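You operate a simulated robot arm through the tools that you are given. There is no shell and no other tool. Be economical: measure what you need, move in short steps, check, and stop when the job is done.

Carry out the task below with a simulated robot arm. There is one attempt and no reset: what you move stays moved.

JOB
Put the orange block on top of the black-lidded jar on the top of the dining table. Then put the apricot chunk on the white saucer.
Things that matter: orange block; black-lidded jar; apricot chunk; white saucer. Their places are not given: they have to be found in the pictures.

It is judged by the outcome, as a careful person would: the job done as asked, and still so three seconds after it is handed in. It fails if anything else is knocked over, pushed out of place, dropped, spilled or broken.

ROBOT AND FRAMES
A 6-joint arm with a two-finger parallel gripper, fixed in place. Base frame: the origin is at the foot of the arm, x ahead of it, y to its left, z up; the work surface is at about z = 750. Readings come in mm, rad, newtons and seconds.
With the tool pointing down near the work surface it reaches from about 180 to 640 mm from the base axis. Its first joint turns from -1.152 to 1.152 rad. Payload 2.7 kg.
The tool frame sits at the grasp point between the pads (the TCP): z along the fingers, y along the line on which they close. The tips reach 23 mm beyond it. Largest opening 94 mm; finger width 38, thickness 10; the body of the gripper, 54 by 96 mm, starts 39 mm behind the TCP.
Orientation is that of the tool frame in the base frame, as a unit quaternion [x, y, z, w]. With the fingers straight down and closing along the base's y, the tool's x points along the base's -x, its y along +y and its z along -z.

CONTROLS
- The arm moves only by the tool servo_tool. Its arguments are lists of equal length, an entry for each row: "delta_pos": the shift along the tool's x, y, z in units of 250 mm (1.0 is 250 mm), a list of three; "angular": the turn, a rotation vector about the tool's x, y, z in units of 60 degrees (1.0 is 60 degrees), a list of three; "jaw": the finger opening in mm, from 0 to 94. In form: {"delta_pos": [[dx, dy, dz], ...], "angular": [[ax, ay, az], ...], "jaw": [jaw, ...]}. A call has 1 to 10 rows; each row is the pose to reach, as a shift and turn from the pose commanded when the call began, along the tool's axes at that moment. A call with a number of a shift or a turn outside -1 to 1 is refused whole. Each row takes 0.2 s and may step no farther than 50 mm and 0.15 rad from the row before; otherwise, or with a gripper value out of range, the whole call is refused. Where a pose cannot be reached the arm comes as near as it can. A force on the tool above 40 N (or 10 N above the force at the start of the call, whichever is more), or a blocked arm, ends the call early, and 0.2 s more pass. The fingers move at their own pace (about 45 mm/s each) and stop on an object; they squeeze with about 25 N. The grip force told is the motor's: it shows also when the fingers shut on nothing. Time passes only in rows, and 0.2 s behind the last, so rows that repeat a pose let the fingers close. It gives the time, the measured TCP pose, the force on the tool (base axes), the opening and the grip force at its end, in the units of the frame above (readings bear some noise).
- Cameras (640 x 400 px; columns grow to the right, rows downward): "scene" is fixed at [50.4, -425.9, 1405.5]; the picture's right is [0.81, -0.58, 0.00], its down [-0.30, -0.42, -0.86] and it looks along [0.50, 0.70, -0.51] (base axes); focal length 319 px, centre (320, 200). "wrist" rides on the gripper at [-39, 0, -44] in the tool frame; the picture's right is [0.00, -1.00, 0.00], its down [0.97, 0.00, -0.24] and it looks along [0.24, 0.00, 0.97] (tool axes); focal length 218 px, centre (320, 200).
- grab_frame(camera): a new picture of that camera. No time passes.
- point_at(camera, pixels): there is no depth. For up to 12 entries [column, row, z] of the newest picture of that camera ("zoom" is the newest enlarged one), the place [x, y] in the base frame at which the ray of that pixel passes the height z, good to about 3 mm, but the place of the scene camera against the robot may be out by one fixed shift of up to 25 mm in any direction. No time passes.
- close_up(camera, box): a new picture of the part [left, top, right, bottom] of that camera's present view, enlarged. No time passes.
- hand_in(): hands the job in; it is judged then, once.

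Keep the steps short. Do not move on a guess: measure, check each grasp and each placing, and mend mistakes. In all there are 80 turns and 38 pictures (those below and enlarged ones count). Leave the gripper open and the arm clear of the work at the hand-in unless told otherwise, and finish with a single line.

The tools are called after "Call:" as a command line: name --argument value ..., lists and objects as JSON in quotes. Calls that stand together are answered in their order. servo_tool: Moves the arm, as the interface text tells. Its arguments: {"type":"object","properties":{"delta_pos":{"type":"array"},"angular":{"type":"array"},"jaw":{"type":"array"}},"required":["delta_pos","angular","jaw"]} The other tools are called the same way: grab_frame (camera) takes a picture; point_at (camera, pixels) gives the place at which the rays of pixels pass given heights; close_up (camera, box) takes an enlarged picture of a part of a camera's view; hand_in () hands the job in.

At the start:

```text
time: 0.0
ee_pos: [315.1, 330.4, 1106.0]
ee_rot: [0.0, 1.0, 0.001, 0.0]
force: [1.0, 0.2, -0.3]
grip_width: 93.7
finger_force: 0.0
```

scene: 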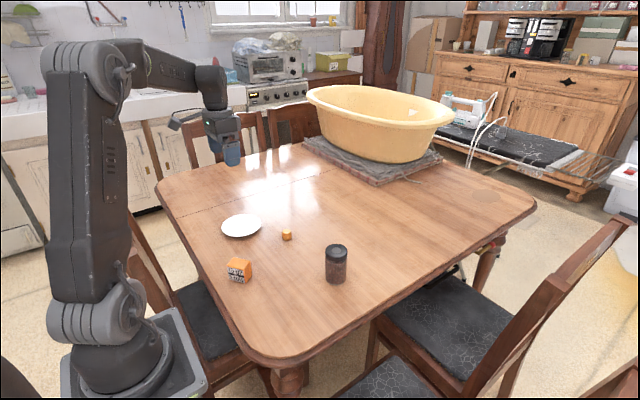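
wrist: 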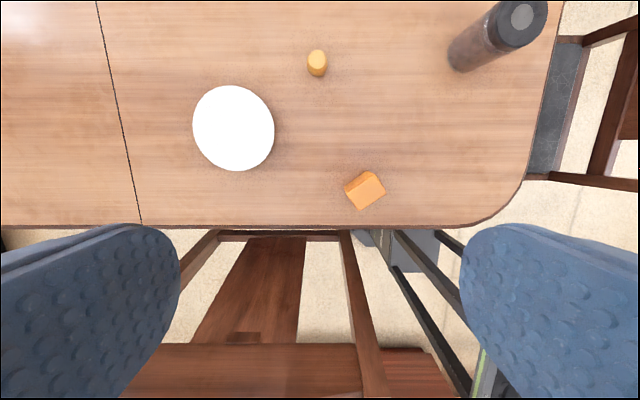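

In the wrist picture I see the orange block near (365,190), the jar lid near (521,20), the apricot chunk near (317,63) and the saucer near (234,128). I'll measure these first and enlarge the scene view.

Call:
point_at --camera "wrist" --pixels '[[365, 190, 750], [365, 190, 790], [317, 63, 770], [317, 75, 750], [234, 128, 755], [521, 20, 850], [470, 65, 750], [193, 128, 755], [275, 128, 755]]'

Call:
close_up --camera "scene" --box '[210, 200, 370, 300]'

Call:
close_up --camera "wrist" --box '[280, 0, 600, 220]'

```text
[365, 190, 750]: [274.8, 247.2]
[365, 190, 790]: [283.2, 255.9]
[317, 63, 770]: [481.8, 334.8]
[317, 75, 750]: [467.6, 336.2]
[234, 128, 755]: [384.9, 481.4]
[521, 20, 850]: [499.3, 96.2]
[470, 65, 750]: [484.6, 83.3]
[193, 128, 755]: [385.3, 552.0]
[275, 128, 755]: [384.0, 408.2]
```

```text
4.00 times, centred on (290, 250) of scene
```

zoom: 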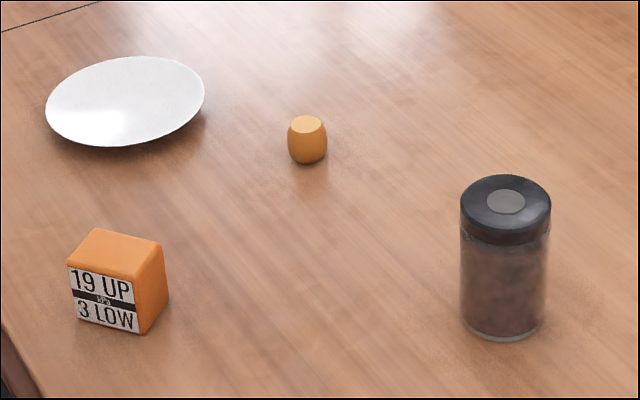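

```text
1.82 times, centred on (440, 110) of wrist
```

zoom: 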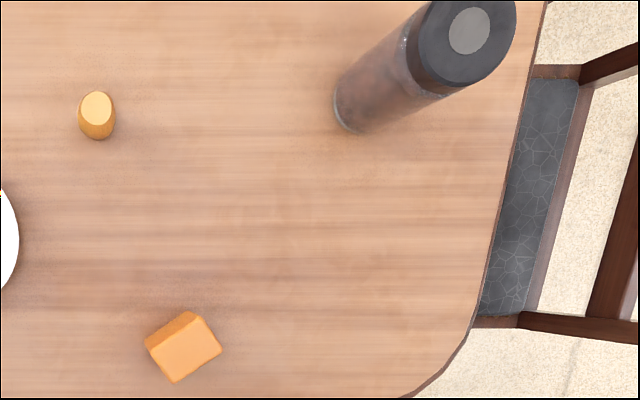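

The block is around (280,252), with the top roughly at 790–800. I'll move to about z=950 above it in small steps to measure it more closely.

Call:
servo_tool --delta_pos '[[0.024, -0.062, 0.125], [0.048, -0.123, 0.25], [0.072, -0.185, 0.375], [0.096, -0.246, 0.5], [0.12, -0.308, 0.624]]' --angular '[[0, 0, 0], [0, 0, 0], [0, 0, 0], [0, 0, 0], [0, 0, 0]]' --jaw '[94, 94, 94, 94, 94]'

Call:
grab_frame --camera "wrist"

```text
time: 1.2
ee_pos: [283.9, 254.3, 947.6]
ee_rot: [0.001, 1.0, 0.0, 0.0]
force: [0.4, -0.1, 0.3]
grip_width: 93.8
finger_force: 0.0
```

```text
33 pictures are left
```

wrist: 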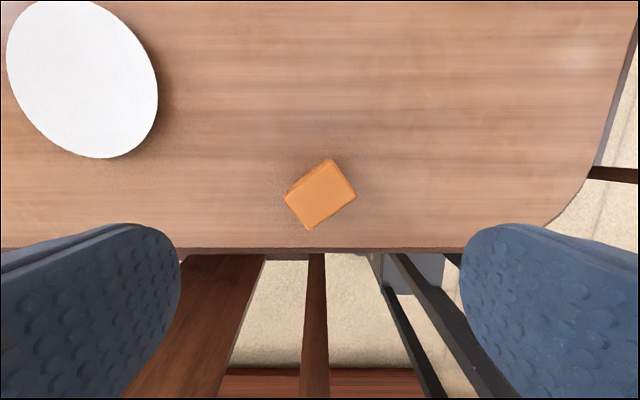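

Call:
close_up --camera "wrist" --box '[270, 150, 370, 240]'

```text
4.44 times, centred on (320, 195) of wrist
```

zoom: 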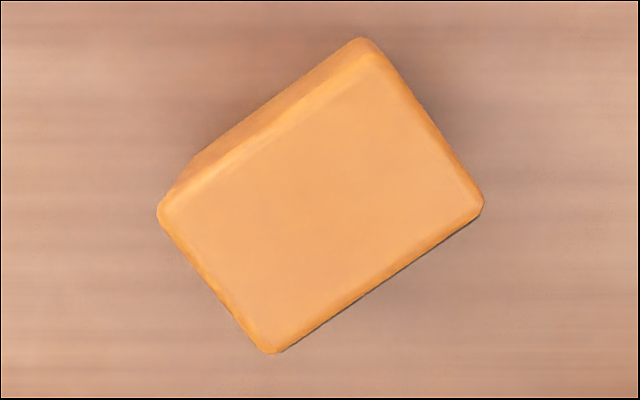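

Top face corners in the zoom are about (158,210), (372,48), (483,207) and (270,353). I'll query these at several heights to triangulate against the first view.

Call:
point_at --camera "zoom" --pixels '[[160, 210, 795], [374, 50, 795], [482, 207, 795], [270, 352, 795], [320, 203, 795], [320, 203, 785], [320, 203, 805], [358, 38, 750], [175, 190, 750]]'

```text
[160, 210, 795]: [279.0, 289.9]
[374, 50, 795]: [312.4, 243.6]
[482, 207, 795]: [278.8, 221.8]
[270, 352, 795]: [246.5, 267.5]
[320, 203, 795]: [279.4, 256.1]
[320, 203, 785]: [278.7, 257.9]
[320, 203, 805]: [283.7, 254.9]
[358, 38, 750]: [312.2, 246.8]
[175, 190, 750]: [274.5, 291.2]
```

The block's top is about 57 x 40 mm, centred near (280,256). Its long axis sits at about 124° in the base frame. I'll turn the gripper +33.6° so it closes along that axis, then lower to about 880 and look.

Call:
servo_tool --delta_pos '[[0.004, 0.002, 0.05], [0.008, 0.004, 0.11], [0.012, 0.006, 0.16], [0.016, 0.008, 0.22], [0.016, 0.008, 0.27]]' --angular '[[0, 0, -0.115], [0, 0, -0.23], [0, 0, -0.345], [0, 0, -0.46], [0, 0, -0.56]]' --jaw '[94, 94, 94, 94, 94]'

Call:
grab_frame --camera "wrist"

```text
time: 2.4
ee_pos: [279.8, 253.4, 881.8]
ee_rot: [-0.29, 0.957, 0.0, 0.0]
force: [0.2, 0.1, 0.3]
grip_width: 94.1
finger_force: 0.1
```

```text
31 pictures are left
```

wrist: 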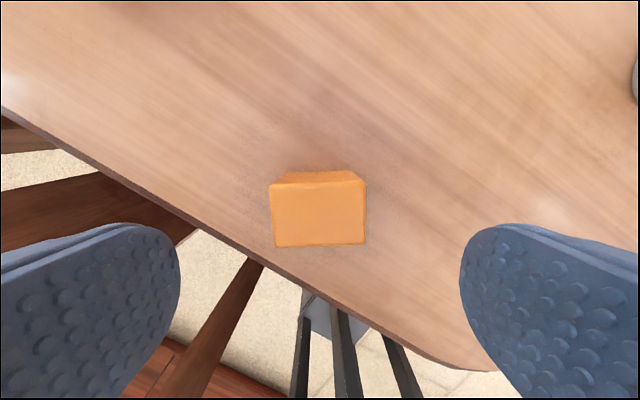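

The block is nearly level in the view, with its edges tilted about 2.8°. I'll find the top face centre, at pixel (318,214), and its edges.

Call:
point_at --camera "wrist" --pixels '[[318, 214, 795], [318, 214, 788], [270, 186, 793], [365, 181, 793], [365, 243, 793], [276, 247, 793], [285, 172, 750], [350, 169, 750]]'

```text
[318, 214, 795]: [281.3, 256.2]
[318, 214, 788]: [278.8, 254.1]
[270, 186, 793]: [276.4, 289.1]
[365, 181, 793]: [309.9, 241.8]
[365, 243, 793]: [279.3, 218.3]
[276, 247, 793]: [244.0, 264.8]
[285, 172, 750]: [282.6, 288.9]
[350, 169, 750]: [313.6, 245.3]
```

The block centre is (280,255.5). I'll trim the yaw by -2.8°, shift 2 mm and descend to z≈784, which puts the tips at about 761.

Call:
servo_tool --delta_pos '[[-0.005, 0.0066, 0], [-0.005, 0.0066, 0.14], [-0.005, 0.0066, 0.28], [-0.005, 0.0066, 0.39]]' --angular '[[0, 0, -0.047], [0, 0, -0.047], [0, 0, -0.047], [0, 0, -0.047]]' --jaw '[94, 94, 94, 94]'

Call:
grab_frame --camera "wrist"

```text
time: 3.4
ee_pos: [280.7, 258.9, 783.5]
ee_rot: [-0.312, 0.95, 0.0, 0.0]
force: [-0.7, 0.6, -0.6]
grip_width: 94.0
finger_force: 0.1
```

```text
30 pictures are left
```

wrist: 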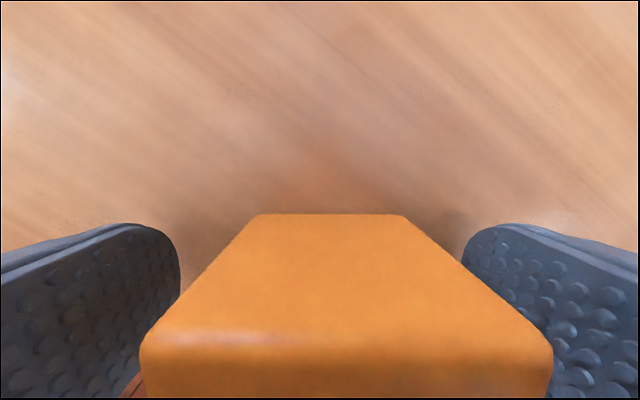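

The block is centred at about column 340, roughly 3.5 mm toward tool -y. I'll shift by that amount and close.

Call:
servo_tool --delta_pos '[[0, -0.014, 0], [0, -0.014, 0], [0, -0.014, 0], [0, -0.014, 0], [0, -0.014, 0], [0, -0.014, 0]]' --angular '[[0, 0, 0], [0, 0, 0], [0, 0, 0], [0, 0, 0], [0, 0, 0], [0, 0, 0]]' --jaw '[94, 75, 60, 45, 40, 40]'

```text
time: 4.8
ee_pos: [282.7, 257.0, 782.3]
ee_rot: [-0.312, 0.95, 0.0, 0.0]
force: [0.6, 0.0, 0.1]
grip_width: 56.0
finger_force: 24.8
```

Gripped at 56 mm with 24.8 N. I'll lift straight up by 170 mm and look.

Call:
servo_tool --delta_pos '[[0, 0, -0.08], [0, 0, -0.24], [0, 0, -0.4], [0, 0, -0.56], [0, 0, -0.68]]' --angular '[[0, 0, 0], [0, 0, 0], [0, 0, 0], [0, 0, 0], [0, 0, 0]]' --jaw '[40, 40, 40, 40, 40]'

Call:
grab_frame --camera "wrist"

Call:
grab_frame --camera "scene"

```text
time: 6.0
ee_pos: [281.9, 255.5, 953.8]
ee_rot: [-0.311, 0.95, 0.0, 0.001]
force: [-0.4, -0.3, -1.9]
grip_width: 55.7
finger_force: 24.9
```

```text
29 pictures are left
```

wrist: 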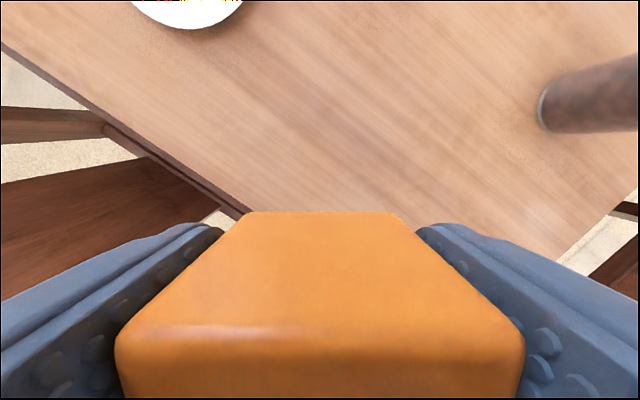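

```text
28 pictures are left
```

scene: 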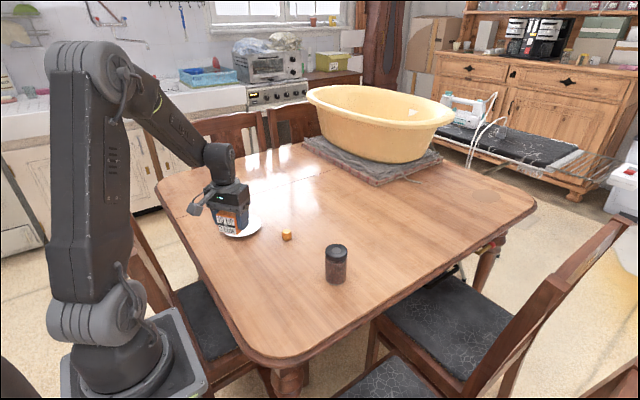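

Now for the jar. I'll combine wrist base pixels, where the leftmost base edge is at (538,107) and the centre about (562,107), with scene rays through the lid and base. The saucer and chunk will serve to calibrate the scene shift.

Call:
point_at --camera "wrist" --pixels '[[538, 107, 750], [562, 107, 750], [550, 83, 755], [550, 132, 755]]'

Call:
point_at --camera "scene" --pixels '[[336, 250.5, 840], [336, 250.5, 850], [336, 250.5, 860], [336, 250.5, 870], [335.7, 279, 750], [335.7, 284.5, 750], [286.5, 240, 750], [286.5, 231, 775], [325, 250, 850], [347.5, 250, 850]]'

```text
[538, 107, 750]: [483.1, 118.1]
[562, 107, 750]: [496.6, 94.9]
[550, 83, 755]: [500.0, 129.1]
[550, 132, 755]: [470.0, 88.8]
```

```text
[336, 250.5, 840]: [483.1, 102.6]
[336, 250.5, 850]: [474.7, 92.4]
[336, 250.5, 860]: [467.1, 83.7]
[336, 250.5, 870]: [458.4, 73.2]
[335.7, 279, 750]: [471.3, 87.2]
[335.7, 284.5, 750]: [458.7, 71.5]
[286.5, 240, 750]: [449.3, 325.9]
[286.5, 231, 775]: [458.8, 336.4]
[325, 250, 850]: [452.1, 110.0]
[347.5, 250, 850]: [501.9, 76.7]
```

The lid top is about z≈852–855 and the jar axis is near (497,95). The scene camera looks shifted by about (+25,+8). I'll move at z≈954 until the jar lies just behind the held block and in the wrist camera's view.

Call:
servo_tool --delta_pos '[[-0.01, -0.1, 0], [-0.02, -0.25, 0], [-0.035, -0.4, 0], [-0.05, -0.55, 0], [-0.065, -0.7, 0], [-0.08, -0.85, 0], [-0.094, -0.95, 0], [-0.094, -1.0, 0]]' --angular '[[0, 0, 0], [0, 0, 0], [0, 0, 0], [0, 0, 0], [0, 0, 0], [0, 0, 0], [0, 0, 0], [0, 0, 0]]' --jaw '[40, 40, 40, 40, 40, 40, 40, 40]'

Call:
grab_frame --camera "wrist"

```text
time: 7.8
ee_pos: [453.9, 65.5, 956.3]
ee_rot: [-0.313, 0.95, -0.001, 0.001]
force: [-0.6, -0.3, -0.5]
grip_width: 55.8
finger_force: 25.2
```

```text
27 pictures are left
```

wrist: 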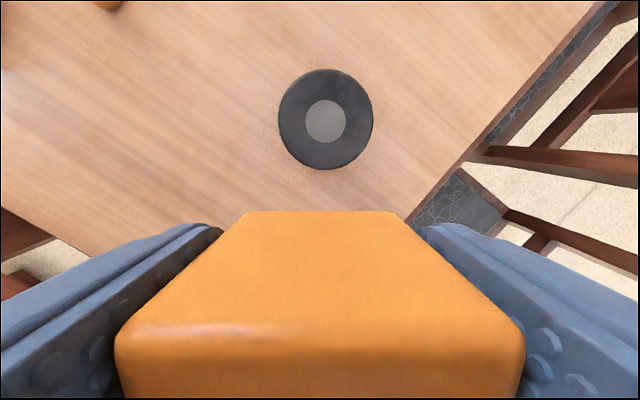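

The lid is clear, with its centre at about (325.5,120). It lies almost straight under the camera, so its height matters little.

Call:
point_at --camera "wrist" --pixels '[[325.5, 120, 853], [325.5, 120, 840], [278, 120, 853], [373, 120, 853], [325, 69, 853], [325, 169, 853]]'

```text
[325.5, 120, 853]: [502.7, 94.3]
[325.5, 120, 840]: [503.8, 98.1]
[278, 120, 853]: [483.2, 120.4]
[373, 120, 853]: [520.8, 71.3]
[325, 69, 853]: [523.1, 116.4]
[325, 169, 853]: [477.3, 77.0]
```

The lid centre is about (502,96). I'll check where the block's rear bottom edge, around row 212, sits relative to the TCP, to get the block's offset in the fingers.

Call:
point_at --camera "wrist" --pixels '[[320, 212, 924], [248, 212, 924], [396, 212, 924], [320, 330, 976], [320, 350, 976], [320, 325, 972], [320, 340, 980]]'

```text
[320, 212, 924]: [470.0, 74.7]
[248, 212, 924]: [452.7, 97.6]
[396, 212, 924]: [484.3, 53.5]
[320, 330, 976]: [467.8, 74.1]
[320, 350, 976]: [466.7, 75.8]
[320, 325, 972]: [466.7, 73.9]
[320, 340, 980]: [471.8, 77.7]
```

The rear face is 18.4 mm behind the TCP, so the block is well centred in the fingers. I'll move over the lid and lower to TCP z≈902, putting the block bottom at about 869.

Call:
servo_tool --delta_pos '[[-0.1, -0.007, 0], [-0.2, -0.015, 0], [-0.227, -0.015, 0.06], [-0.227, -0.015, 0.14], [-0.227, -0.015, 0.216]]' --angular '[[0, 0, 0], [0, 0, 0], [0, 0, 0], [0, 0, 0], [0, 0, 0]]' --jaw '[40, 40, 40, 40, 40]'

Call:
close_up --camera "scene" --box '[270, 180, 430, 300]'

Call:
grab_frame --camera "wrist"

```text
time: 9.0
ee_pos: [500.1, 95.1, 898.4]
ee_rot: [-0.312, 0.95, 0.0, -0.001]
force: [0.6, 0.6, -0.6]
grip_width: 55.9
finger_force: 24.7
```

```text
3.33 times, centred on (350, 240) of scene
```

zoom: 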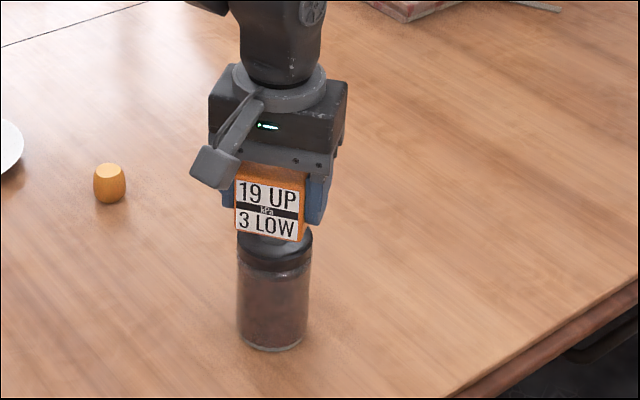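

```text
25 pictures are left
```

wrist: 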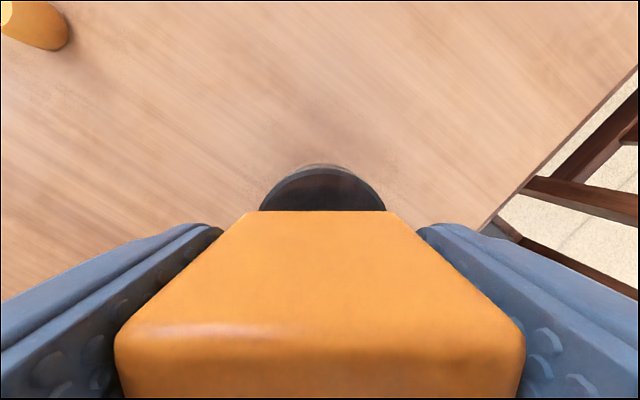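

The lid's rear arc shows at (322,168), laterally centred. I'll check how far it is from the TCP.

Call:
point_at --camera "wrist" --pixels '[[322, 168, 853], [322, 168, 857]]'

Call:
servo_tool --delta_pos '[[0, 0, 0.01], [0, 0, 0.018], [0, 0, 0.026]]' --angular '[[0, 0, 0], [0, 0, 0], [0, 0, 0]]' --jaw '[40, 40, 40]'

```text
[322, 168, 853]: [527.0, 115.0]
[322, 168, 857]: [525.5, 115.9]
```

```text
time: 9.8
ee_pos: [499.4, 96.4, 894.8]
ee_rot: [-0.312, 0.95, -0.001, -0.001]
force: [0.0, 0.4, -1.3]
grip_width: 55.8
finger_force: 25.3
```

The rear edge is 33 mm from the TCP against a lid radius of about 31, so it is centred. I'll keep lowering in small steps and watch for contact.

Call:
servo_tool --delta_pos '[[0, 0, 0.006], [0, 0, 0.012], [0, 0, 0.018], [0, 0, 0.024]]' --angular '[[0, 0, 0], [0, 0, 0], [0, 0, 0], [0, 0, 0]]' --jaw '[40, 40, 40, 40]'

Call:
close_up --camera "scene" --box '[310, 215, 370, 275]'

```text
time: 10.8
ee_pos: [499.4, 96.8, 888.6]
ee_rot: [-0.312, 0.95, 0.0, 0.0]
force: [0.7, -0.2, -1.0]
grip_width: 55.9
finger_force: 25.1
```

```text
6.67 times, centred on (340, 245) of scene
```

zoom: 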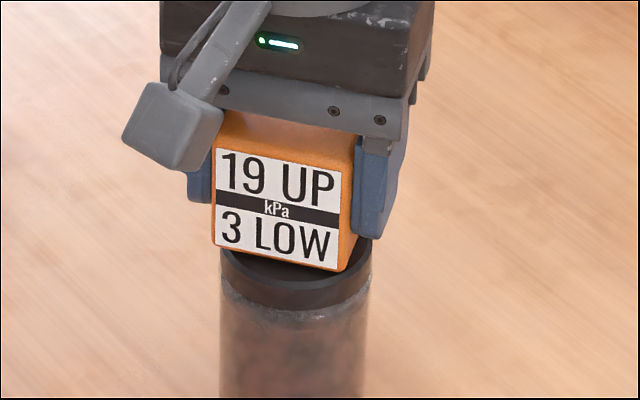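

It's close but not touching yet. I'll lower another 3 mm at 1 mm per row.

Call:
servo_tool --delta_pos '[[0, 0, 0.004], [0, 0, 0.008], [0, 0, 0.012]]' --angular '[[0, 0, 0], [0, 0, 0], [0, 0, 0]]' --jaw '[40, 40, 40]'

```text
time: 11.6
ee_pos: [499.8, 96.9, 886.5]
ee_rot: [-0.312, 0.95, 0.0, 0.0]
force: [0.0, 0.1, -0.9]
grip_width: 55.9
finger_force: 24.7
```

Call:
servo_tool --delta_pos '[[0, 0, 0.004], [0, 0, 0.008]]' --angular '[[0, 0, 0], [0, 0, 0]]' --jaw '[40, 40]'

```text
time: 12.2
ee_pos: [498.6, 97.3, 885.3]
ee_rot: [-0.313, 0.95, -0.001, 0.001]
force: [-4.0, -2.8, 15.6]
grip_width: 55.5
finger_force: 25.0
```

Contact, with 15.6 N upward. I'll ease up about 0.7 mm and open.

Call:
servo_tool --delta_pos '[[0, 0, -0.003], [0, 0, -0.003], [0, 0, -0.003], [0, 0, -0.003], [0, 0, -0.003], [0, 0, -0.003]]' --angular '[[0, 0, 0], [0, 0, 0], [0, 0, 0], [0, 0, 0], [0, 0, 0], [0, 0, 0]]' --jaw '[40, 58, 62, 75, 90, 94]'

Call:
grab_frame --camera "wrist"

```text
time: 13.6
ee_pos: [498.6, 97.9, 884.7]
ee_rot: [-0.313, 0.95, 0.0, 0.0]
force: [0.5, 0.5, 0.6]
grip_width: 93.6
finger_force: 0.0
```

```text
23 pictures are left
```

wrist: 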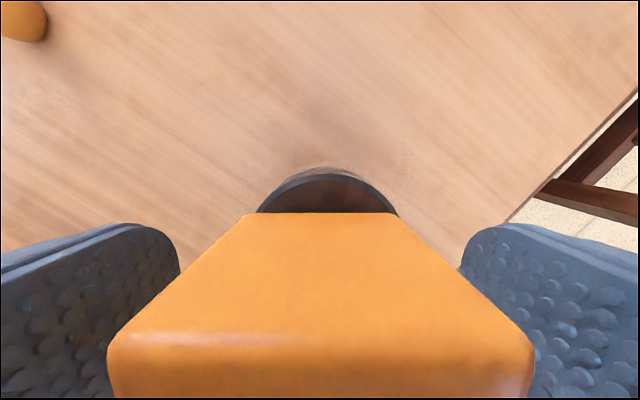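

The fingers are open and the block rests on the lid. I'll go straight up.

Call:
servo_tool --delta_pos '[[0, 0, -0.04], [0, 0, -0.12], [0, 0, -0.25], [0, 0, -0.42], [0, 0, -0.58]]' --angular '[[0, 0, 0], [0, 0, 0], [0, 0, 0], [0, 0, 0], [0, 0, 0]]' --jaw '[94, 94, 94, 94, 94]'

Call:
grab_frame --camera "wrist"

Call:
close_up --camera "scene" --box '[210, 190, 370, 300]'

```text
time: 14.8
ee_pos: [499.3, 96.1, 1027.7]
ee_rot: [-0.312, 0.95, 0.0, 0.0]
force: [0.4, -0.5, 0.3]
grip_width: 94.1
finger_force: 0.1
```

```text
22 pictures are left
```

wrist: 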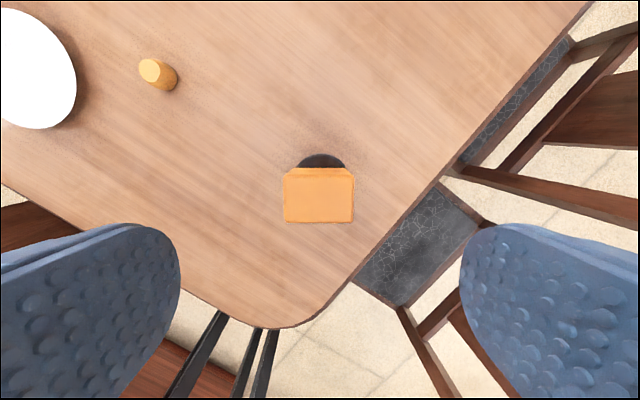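

```text
3.64 times, centred on (290, 245) of scene
```

zoom: 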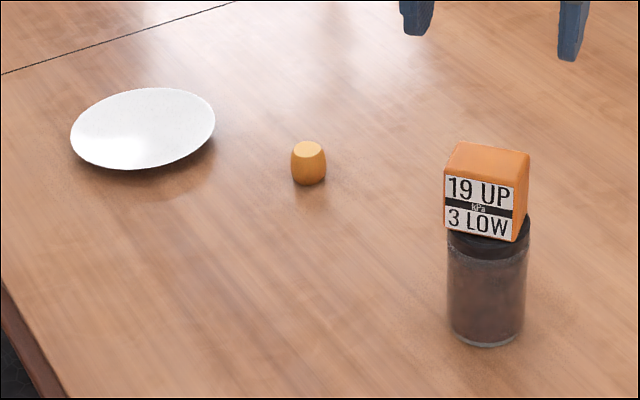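

The block sits squarely and steadily on the lid. Next is the apricot chunk near (475,335). I'll move above it at z≈930, turning the yaw back to zero and narrowing the jaw to 64.

Call:
servo_tool --delta_pos '[[-0.07, 0.12, 0], [-0.15, 0.26, 0], [-0.23, 0.4, 0.02], [-0.31, 0.54, 0.08], [-0.38, 0.66, 0.16], [-0.44, 0.765, 0.26], [-0.478, 0.834, 0.34], [-0.478, 0.834, 0.39]]' --angular '[[0, 0, 0.08], [0, 0, 0.17], [0, 0, 0.26], [0, 0, 0.35], [0, 0, 0.44], [0, 0, 0.52], [0, 0, 0.606], [0, 0, 0.606]]' --jaw '[94, 94, 94, 94, 80, 70, 64, 64]'

Call:
grab_frame --camera "wrist"

```text
time: 16.6
ee_pos: [471.0, 335.8, 930.8]
ee_rot: [0.0, 1.0, 0.0, 0.001]
force: [-1.1, 0.8, 0.0]
grip_width: 64.1
finger_force: 0.1
```

```text
20 pictures are left
```

wrist: 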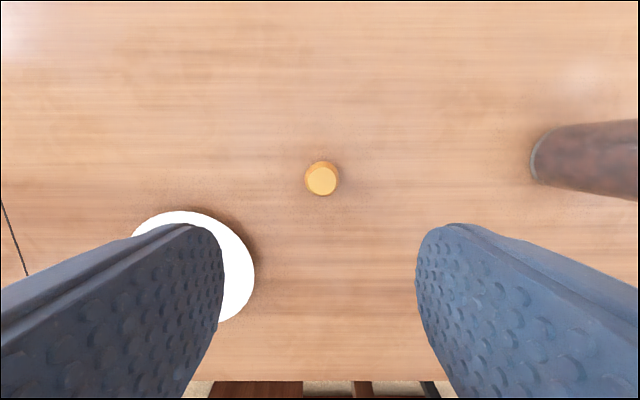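

The chunk's top face is at (322,180), with the body spanning columns 304–341 and rows 161–197. I'll measure it and the visible saucer rim.

Call:
point_at --camera "wrist" --pixels '[[322, 180, 775], [322, 180, 780], [321, 163, 752], [304, 179, 763], [341, 179, 763], [322, 179, 763], [255, 268, 757], [180, 210, 757], [220, 322, 757]]'

Call:
close_up --camera "wrist" --box '[290, 150, 354, 210]'

```text
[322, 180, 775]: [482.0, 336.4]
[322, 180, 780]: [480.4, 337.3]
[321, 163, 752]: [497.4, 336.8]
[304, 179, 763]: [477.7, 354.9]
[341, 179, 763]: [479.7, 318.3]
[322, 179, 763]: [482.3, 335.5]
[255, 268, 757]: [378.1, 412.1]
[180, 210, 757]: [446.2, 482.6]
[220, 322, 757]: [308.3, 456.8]
```

```text
6.67 times, centred on (322, 180) of wrist
```

zoom: 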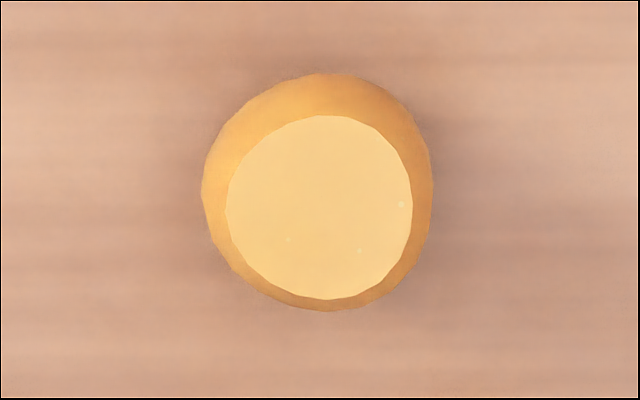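

The chunk's centre is about (482,336.5), about 33 mm across and about 30 mm tall. I'll centre over it and lower to about 845, then recheck.

Call:
servo_tool --delta_pos '[[-0.044, 0.003, 0.08], [-0.044, 0.003, 0.2], [-0.044, 0.003, 0.34]]' --angular '[[0, 0, 0], [0, 0, 0], [0, 0, 0]]' --jaw '[64, 64, 64]'

Call:
grab_frame --camera "wrist"

```text
time: 17.4
ee_pos: [483.1, 339.1, 848.4]
ee_rot: [0.0, 1.0, 0.0, 0.0]
force: [-0.1, -0.9, -0.6]
grip_width: 64.0
finger_force: 0.1
```

```text
18 pictures are left
```

wrist: 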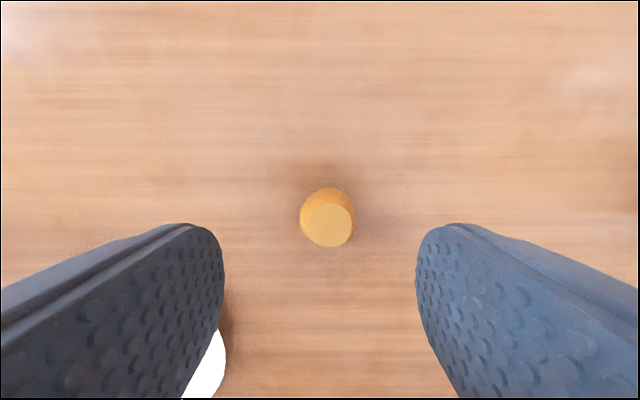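

Call:
point_at --camera "wrist" --pixels '[[329, 225, 780], [328, 218, 766], [328, 188, 752], [329, 247, 778]]'

```text
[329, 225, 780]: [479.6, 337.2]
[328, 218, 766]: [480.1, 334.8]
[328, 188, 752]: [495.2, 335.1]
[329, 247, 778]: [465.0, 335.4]
```

The centre is about (480,335.5). I'll trim by (-3,-3) mm and descend to z≈781.

Call:
servo_tool --delta_pos '[[0.012, -0.013, 0.06], [0.012, -0.013, 0.18], [0.012, -0.013, 0.268]]' --angular '[[0, 0, 0], [0, 0, 0], [0, 0, 0]]' --jaw '[64, 64, 64]'

Call:
grab_frame --camera "wrist"

```text
time: 18.2
ee_pos: [479.2, 336.2, 779.1]
ee_rot: [0.0, 1.0, 0.0, 0.0]
force: [-0.2, -0.7, -0.7]
grip_width: 64.1
finger_force: 0.1
```

```text
17 pictures are left
```

wrist: 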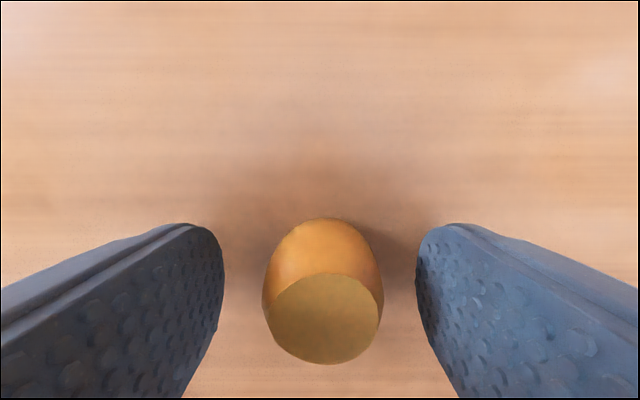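

It's well centred between the pads. I'll close gently.

Call:
servo_tool --delta_pos '[[0, 0, 0], [0, 0, 0], [0, 0, 0], [0, 0, 0], [0, 0, 0]]' --angular '[[0, 0, 0], [0, 0, 0], [0, 0, 0], [0, 0, 0], [0, 0, 0]]' --jaw '[50, 40, 30, 22, 22]'

```text
time: 19.4
ee_pos: [478.8, 335.4, 778.8]
ee_rot: [0.001, 1.0, 0.0, 0.0]
force: [-0.3, 0.4, -1.2]
grip_width: 31.5
finger_force: 25.3
```

Held at 31.5 mm and 25 N. I'll lift 110 mm and move so the saucer comes into the wrist view just ahead of the held piece.

Call:
servo_tool --delta_pos '[[0, 0, -0.08], [0, 0, -0.24], [0, 0, -0.44], [0.12, 0.12, -0.44], [0.24, 0.24, -0.44], [0.36, 0.36, -0.44], [0.48, 0.48, -0.44], [0.556, 0.58, -0.44]]' --angular '[[0, 0, 0], [0, 0, 0], [0, 0, 0], [0, 0, 0], [0, 0, 0], [0, 0, 0], [0, 0, 0], [0, 0, 0]]' --jaw '[22, 22, 22, 22, 22, 22, 22, 22]'

Call:
grab_frame --camera "wrist"

```text
time: 21.2
ee_pos: [339.5, 482.5, 892.9]
ee_rot: [0.001, 1.0, 0.0, 0.0]
force: [-0.5, 0.0, -0.2]
grip_width: 31.5
finger_force: 24.5
```

```text
16 pictures are left
```

wrist: 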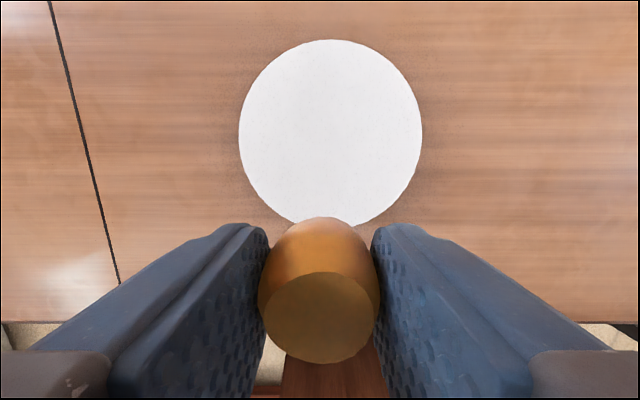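

The piece is held. The saucer is centred at about (330,134), spanning columns 238–422 and rows 39–229. I'll measure its centre and rim.

Call:
point_at --camera "wrist" --pixels '[[330, 132, 757], [330, 132, 770], [238, 132, 765], [422, 132, 765], [330, 39, 765], [330, 229, 765]]'

Call:
close_up --camera "scene" --box '[200, 180, 300, 250]'

```text
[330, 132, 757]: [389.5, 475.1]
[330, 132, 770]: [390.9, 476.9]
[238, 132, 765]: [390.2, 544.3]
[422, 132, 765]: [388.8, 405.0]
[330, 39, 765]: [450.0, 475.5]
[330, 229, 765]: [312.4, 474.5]
```

```text
5.71 times, centred on (250, 215) of scene
```

zoom: 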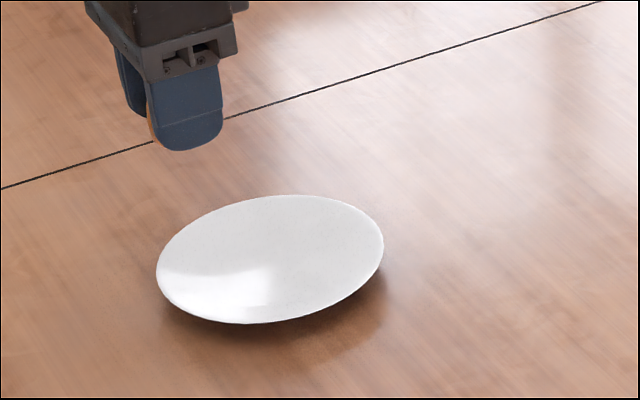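

The saucer centre is about (382,475), radius about 69. I'll move over it and lower to TCP z≈806, which puts the piece bottom at about 777.

Call:
servo_tool --delta_pos '[[-0.1, -0.02, 0], [-0.17, -0.03, 0.06], [-0.17, -0.03, 0.18], [-0.17, -0.03, 0.28], [-0.17, -0.03, 0.348]]' --angular '[[0, 0, 0], [0, 0, 0], [0, 0, 0], [0, 0, 0], [0, 0, 0]]' --jaw '[22, 22, 22, 22, 22]'

Call:
close_up --camera "scene" --box '[200, 180, 300, 250]'

Call:
grab_frame --camera "wrist"

```text
time: 22.4
ee_pos: [383.7, 473.2, 803.4]
ee_rot: [0.0, 1.0, 0.001, 0.001]
force: [0.1, 0.5, -0.9]
grip_width: 31.4
finger_force: 25.0
```

```text
5.71 times, centred on (250, 215) of scene
```

zoom: 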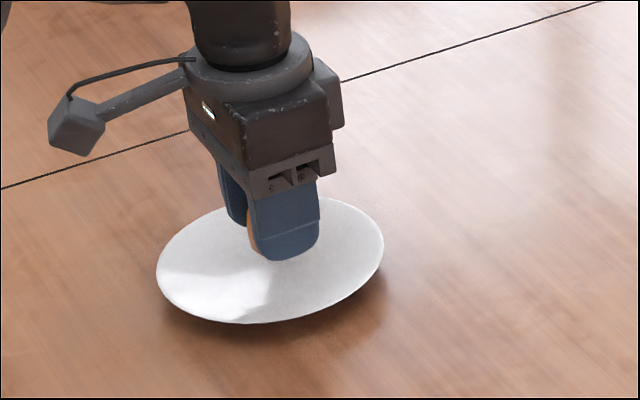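

```text
13 pictures are left
```

wrist: 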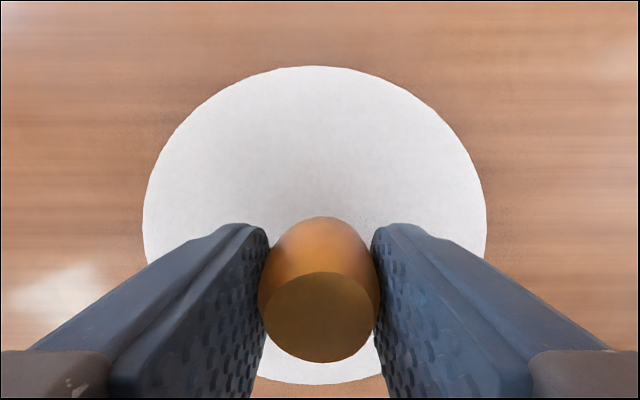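

The piece is over the saucer's centre. I'll lower in 2 mm rows and watch the force.

Call:
servo_tool --delta_pos '[[0, 0, 0.008], [0, 0, 0.016], [0, 0, 0.024], [0, 0, 0.032]]' --angular '[[0, 0, 0], [0, 0, 0], [0, 0, 0], [0, 0, 0]]' --jaw '[22, 22, 22, 22]'

```text
time: 23.4
ee_pos: [384.3, 470.8, 794.2]
ee_rot: [0.0, 1.0, 0.0, 0.0]
force: [-0.2, -0.2, -0.4]
grip_width: 31.8
finger_force: 24.7
```

Call:
servo_tool --delta_pos '[[0, 0, 0.005], [0, 0, 0.01], [0, 0, 0.015], [0, 0, 0.02]]' --angular '[[0, 0, 0], [0, 0, 0], [0, 0, 0], [0, 0, 0]]' --jaw '[22, 22, 22, 22]'

```text
time: 24.4
ee_pos: [383.5, 473.5, 789.8]
ee_rot: [0.0, 1.0, -0.001, 0.0]
force: [0.7, -0.3, 0.3]
grip_width: 31.6
finger_force: 25.3
```

Still free at z≈790. I'll go down in 1 mm rows.

Call:
servo_tool --delta_pos '[[0, 0, 0.004], [0, 0, 0.008], [0, 0, 0.012]]' --angular '[[0, 0, 0], [0, 0, 0], [0, 0, 0]]' --jaw '[22, 22, 22]'

```text
time: 25.2
ee_pos: [383.9, 472.6, 786.6]
ee_rot: [-0.001, 1.0, 0.0, 0.0]
force: [-0.6, 0.6, 2.4]
grip_width: 31.3
finger_force: 25.0
```

Call:
servo_tool --delta_pos '[[0, 0, 0.003], [0, 0, 0.003]]' --angular '[[0, 0, 0], [0, 0, 0]]' --jaw '[22, 22]'

```text
time: 25.8
ee_pos: [382.6, 473.3, 787.1]
ee_rot: [0.0, 1.0, 0.001, 0.001]
force: [1.0, 1.1, 4.0]
grip_width: 31.7
finger_force: 25.4
```

There is light contact, 4 N upward. I'll open to only 50 mm to stay clear of the saucer's slope, then rise.

Call:
servo_tool --delta_pos '[[0, 0, 0], [0, 0, 0], [0, 0, 0], [0, 0, 0]]' --angular '[[0, 0, 0], [0, 0, 0], [0, 0, 0], [0, 0, 0]]' --jaw '[34, 40, 48, 50]'

Call:
grab_frame --camera "wrist"

```text
time: 26.8
ee_pos: [383.0, 472.4, 786.9]
ee_rot: [0.0, 1.0, 0.0, 0.0]
force: [0.2, 0.2, -0.2]
grip_width: 50.0
finger_force: 0.1
```

```text
12 pictures are left
```

wrist: 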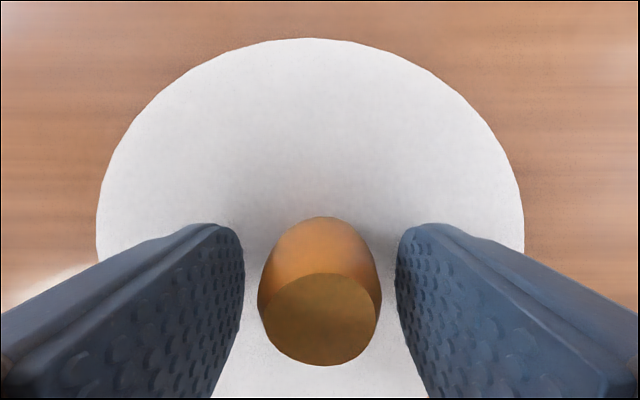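

The piece stands freely between the open fingers. I'll rise straight up and then check both placements.

Call:
servo_tool --delta_pos '[[0, 0, -0.04], [0, 0, -0.12], [0, 0, -0.26], [0, 0, -0.44], [0, 0, -0.62], [0, 0, -0.8]]' --angular '[[0, 0, 0], [0, 0, 0], [0, 0, 0], [0, 0, 0], [0, 0, 0], [0, 0, 0]]' --jaw '[50, 50, 50, 70, 94, 94]'

Call:
grab_frame --camera "wrist"

Call:
close_up --camera "scene" --box '[200, 180, 380, 300]'

```text
time: 28.2
ee_pos: [381.1, 471.2, 989.7]
ee_rot: [0.0, 1.0, -0.001, 0.0]
force: [-0.3, -0.1, 0.7]
grip_width: 94.1
finger_force: 0.0
```

```text
11 pictures are left
```

wrist: 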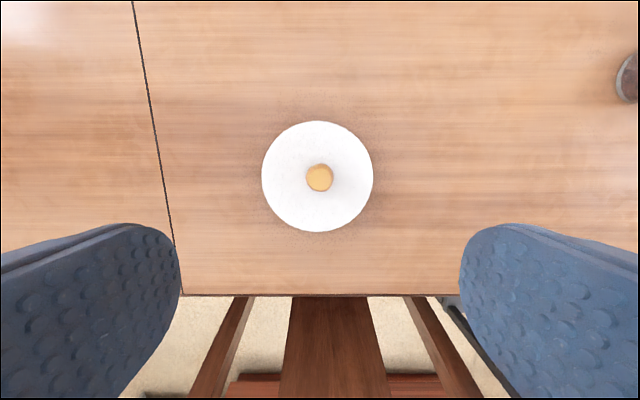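

```text
3.33 times, centred on (290, 240) of scene
```

zoom: 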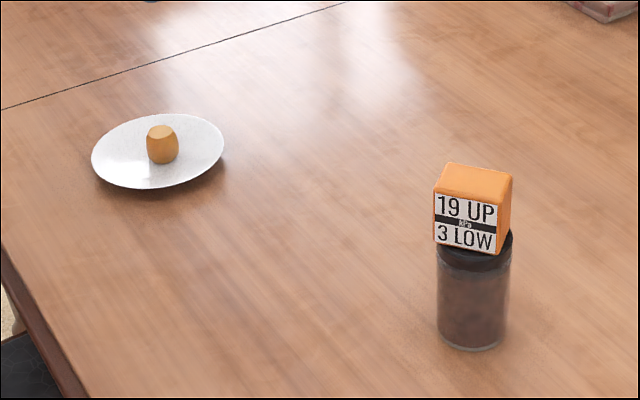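

The chunk stands in the middle of the saucer and the block is still steady on the jar lid. The gripper is open and clear, so I'm handing in.

Call:
hand_in

```text
The job is handed in.
```

Done: the orange block is on the black-lidded jar, the apricot chunk is on the white saucer, and the job is handed in with the gripper open and clear.
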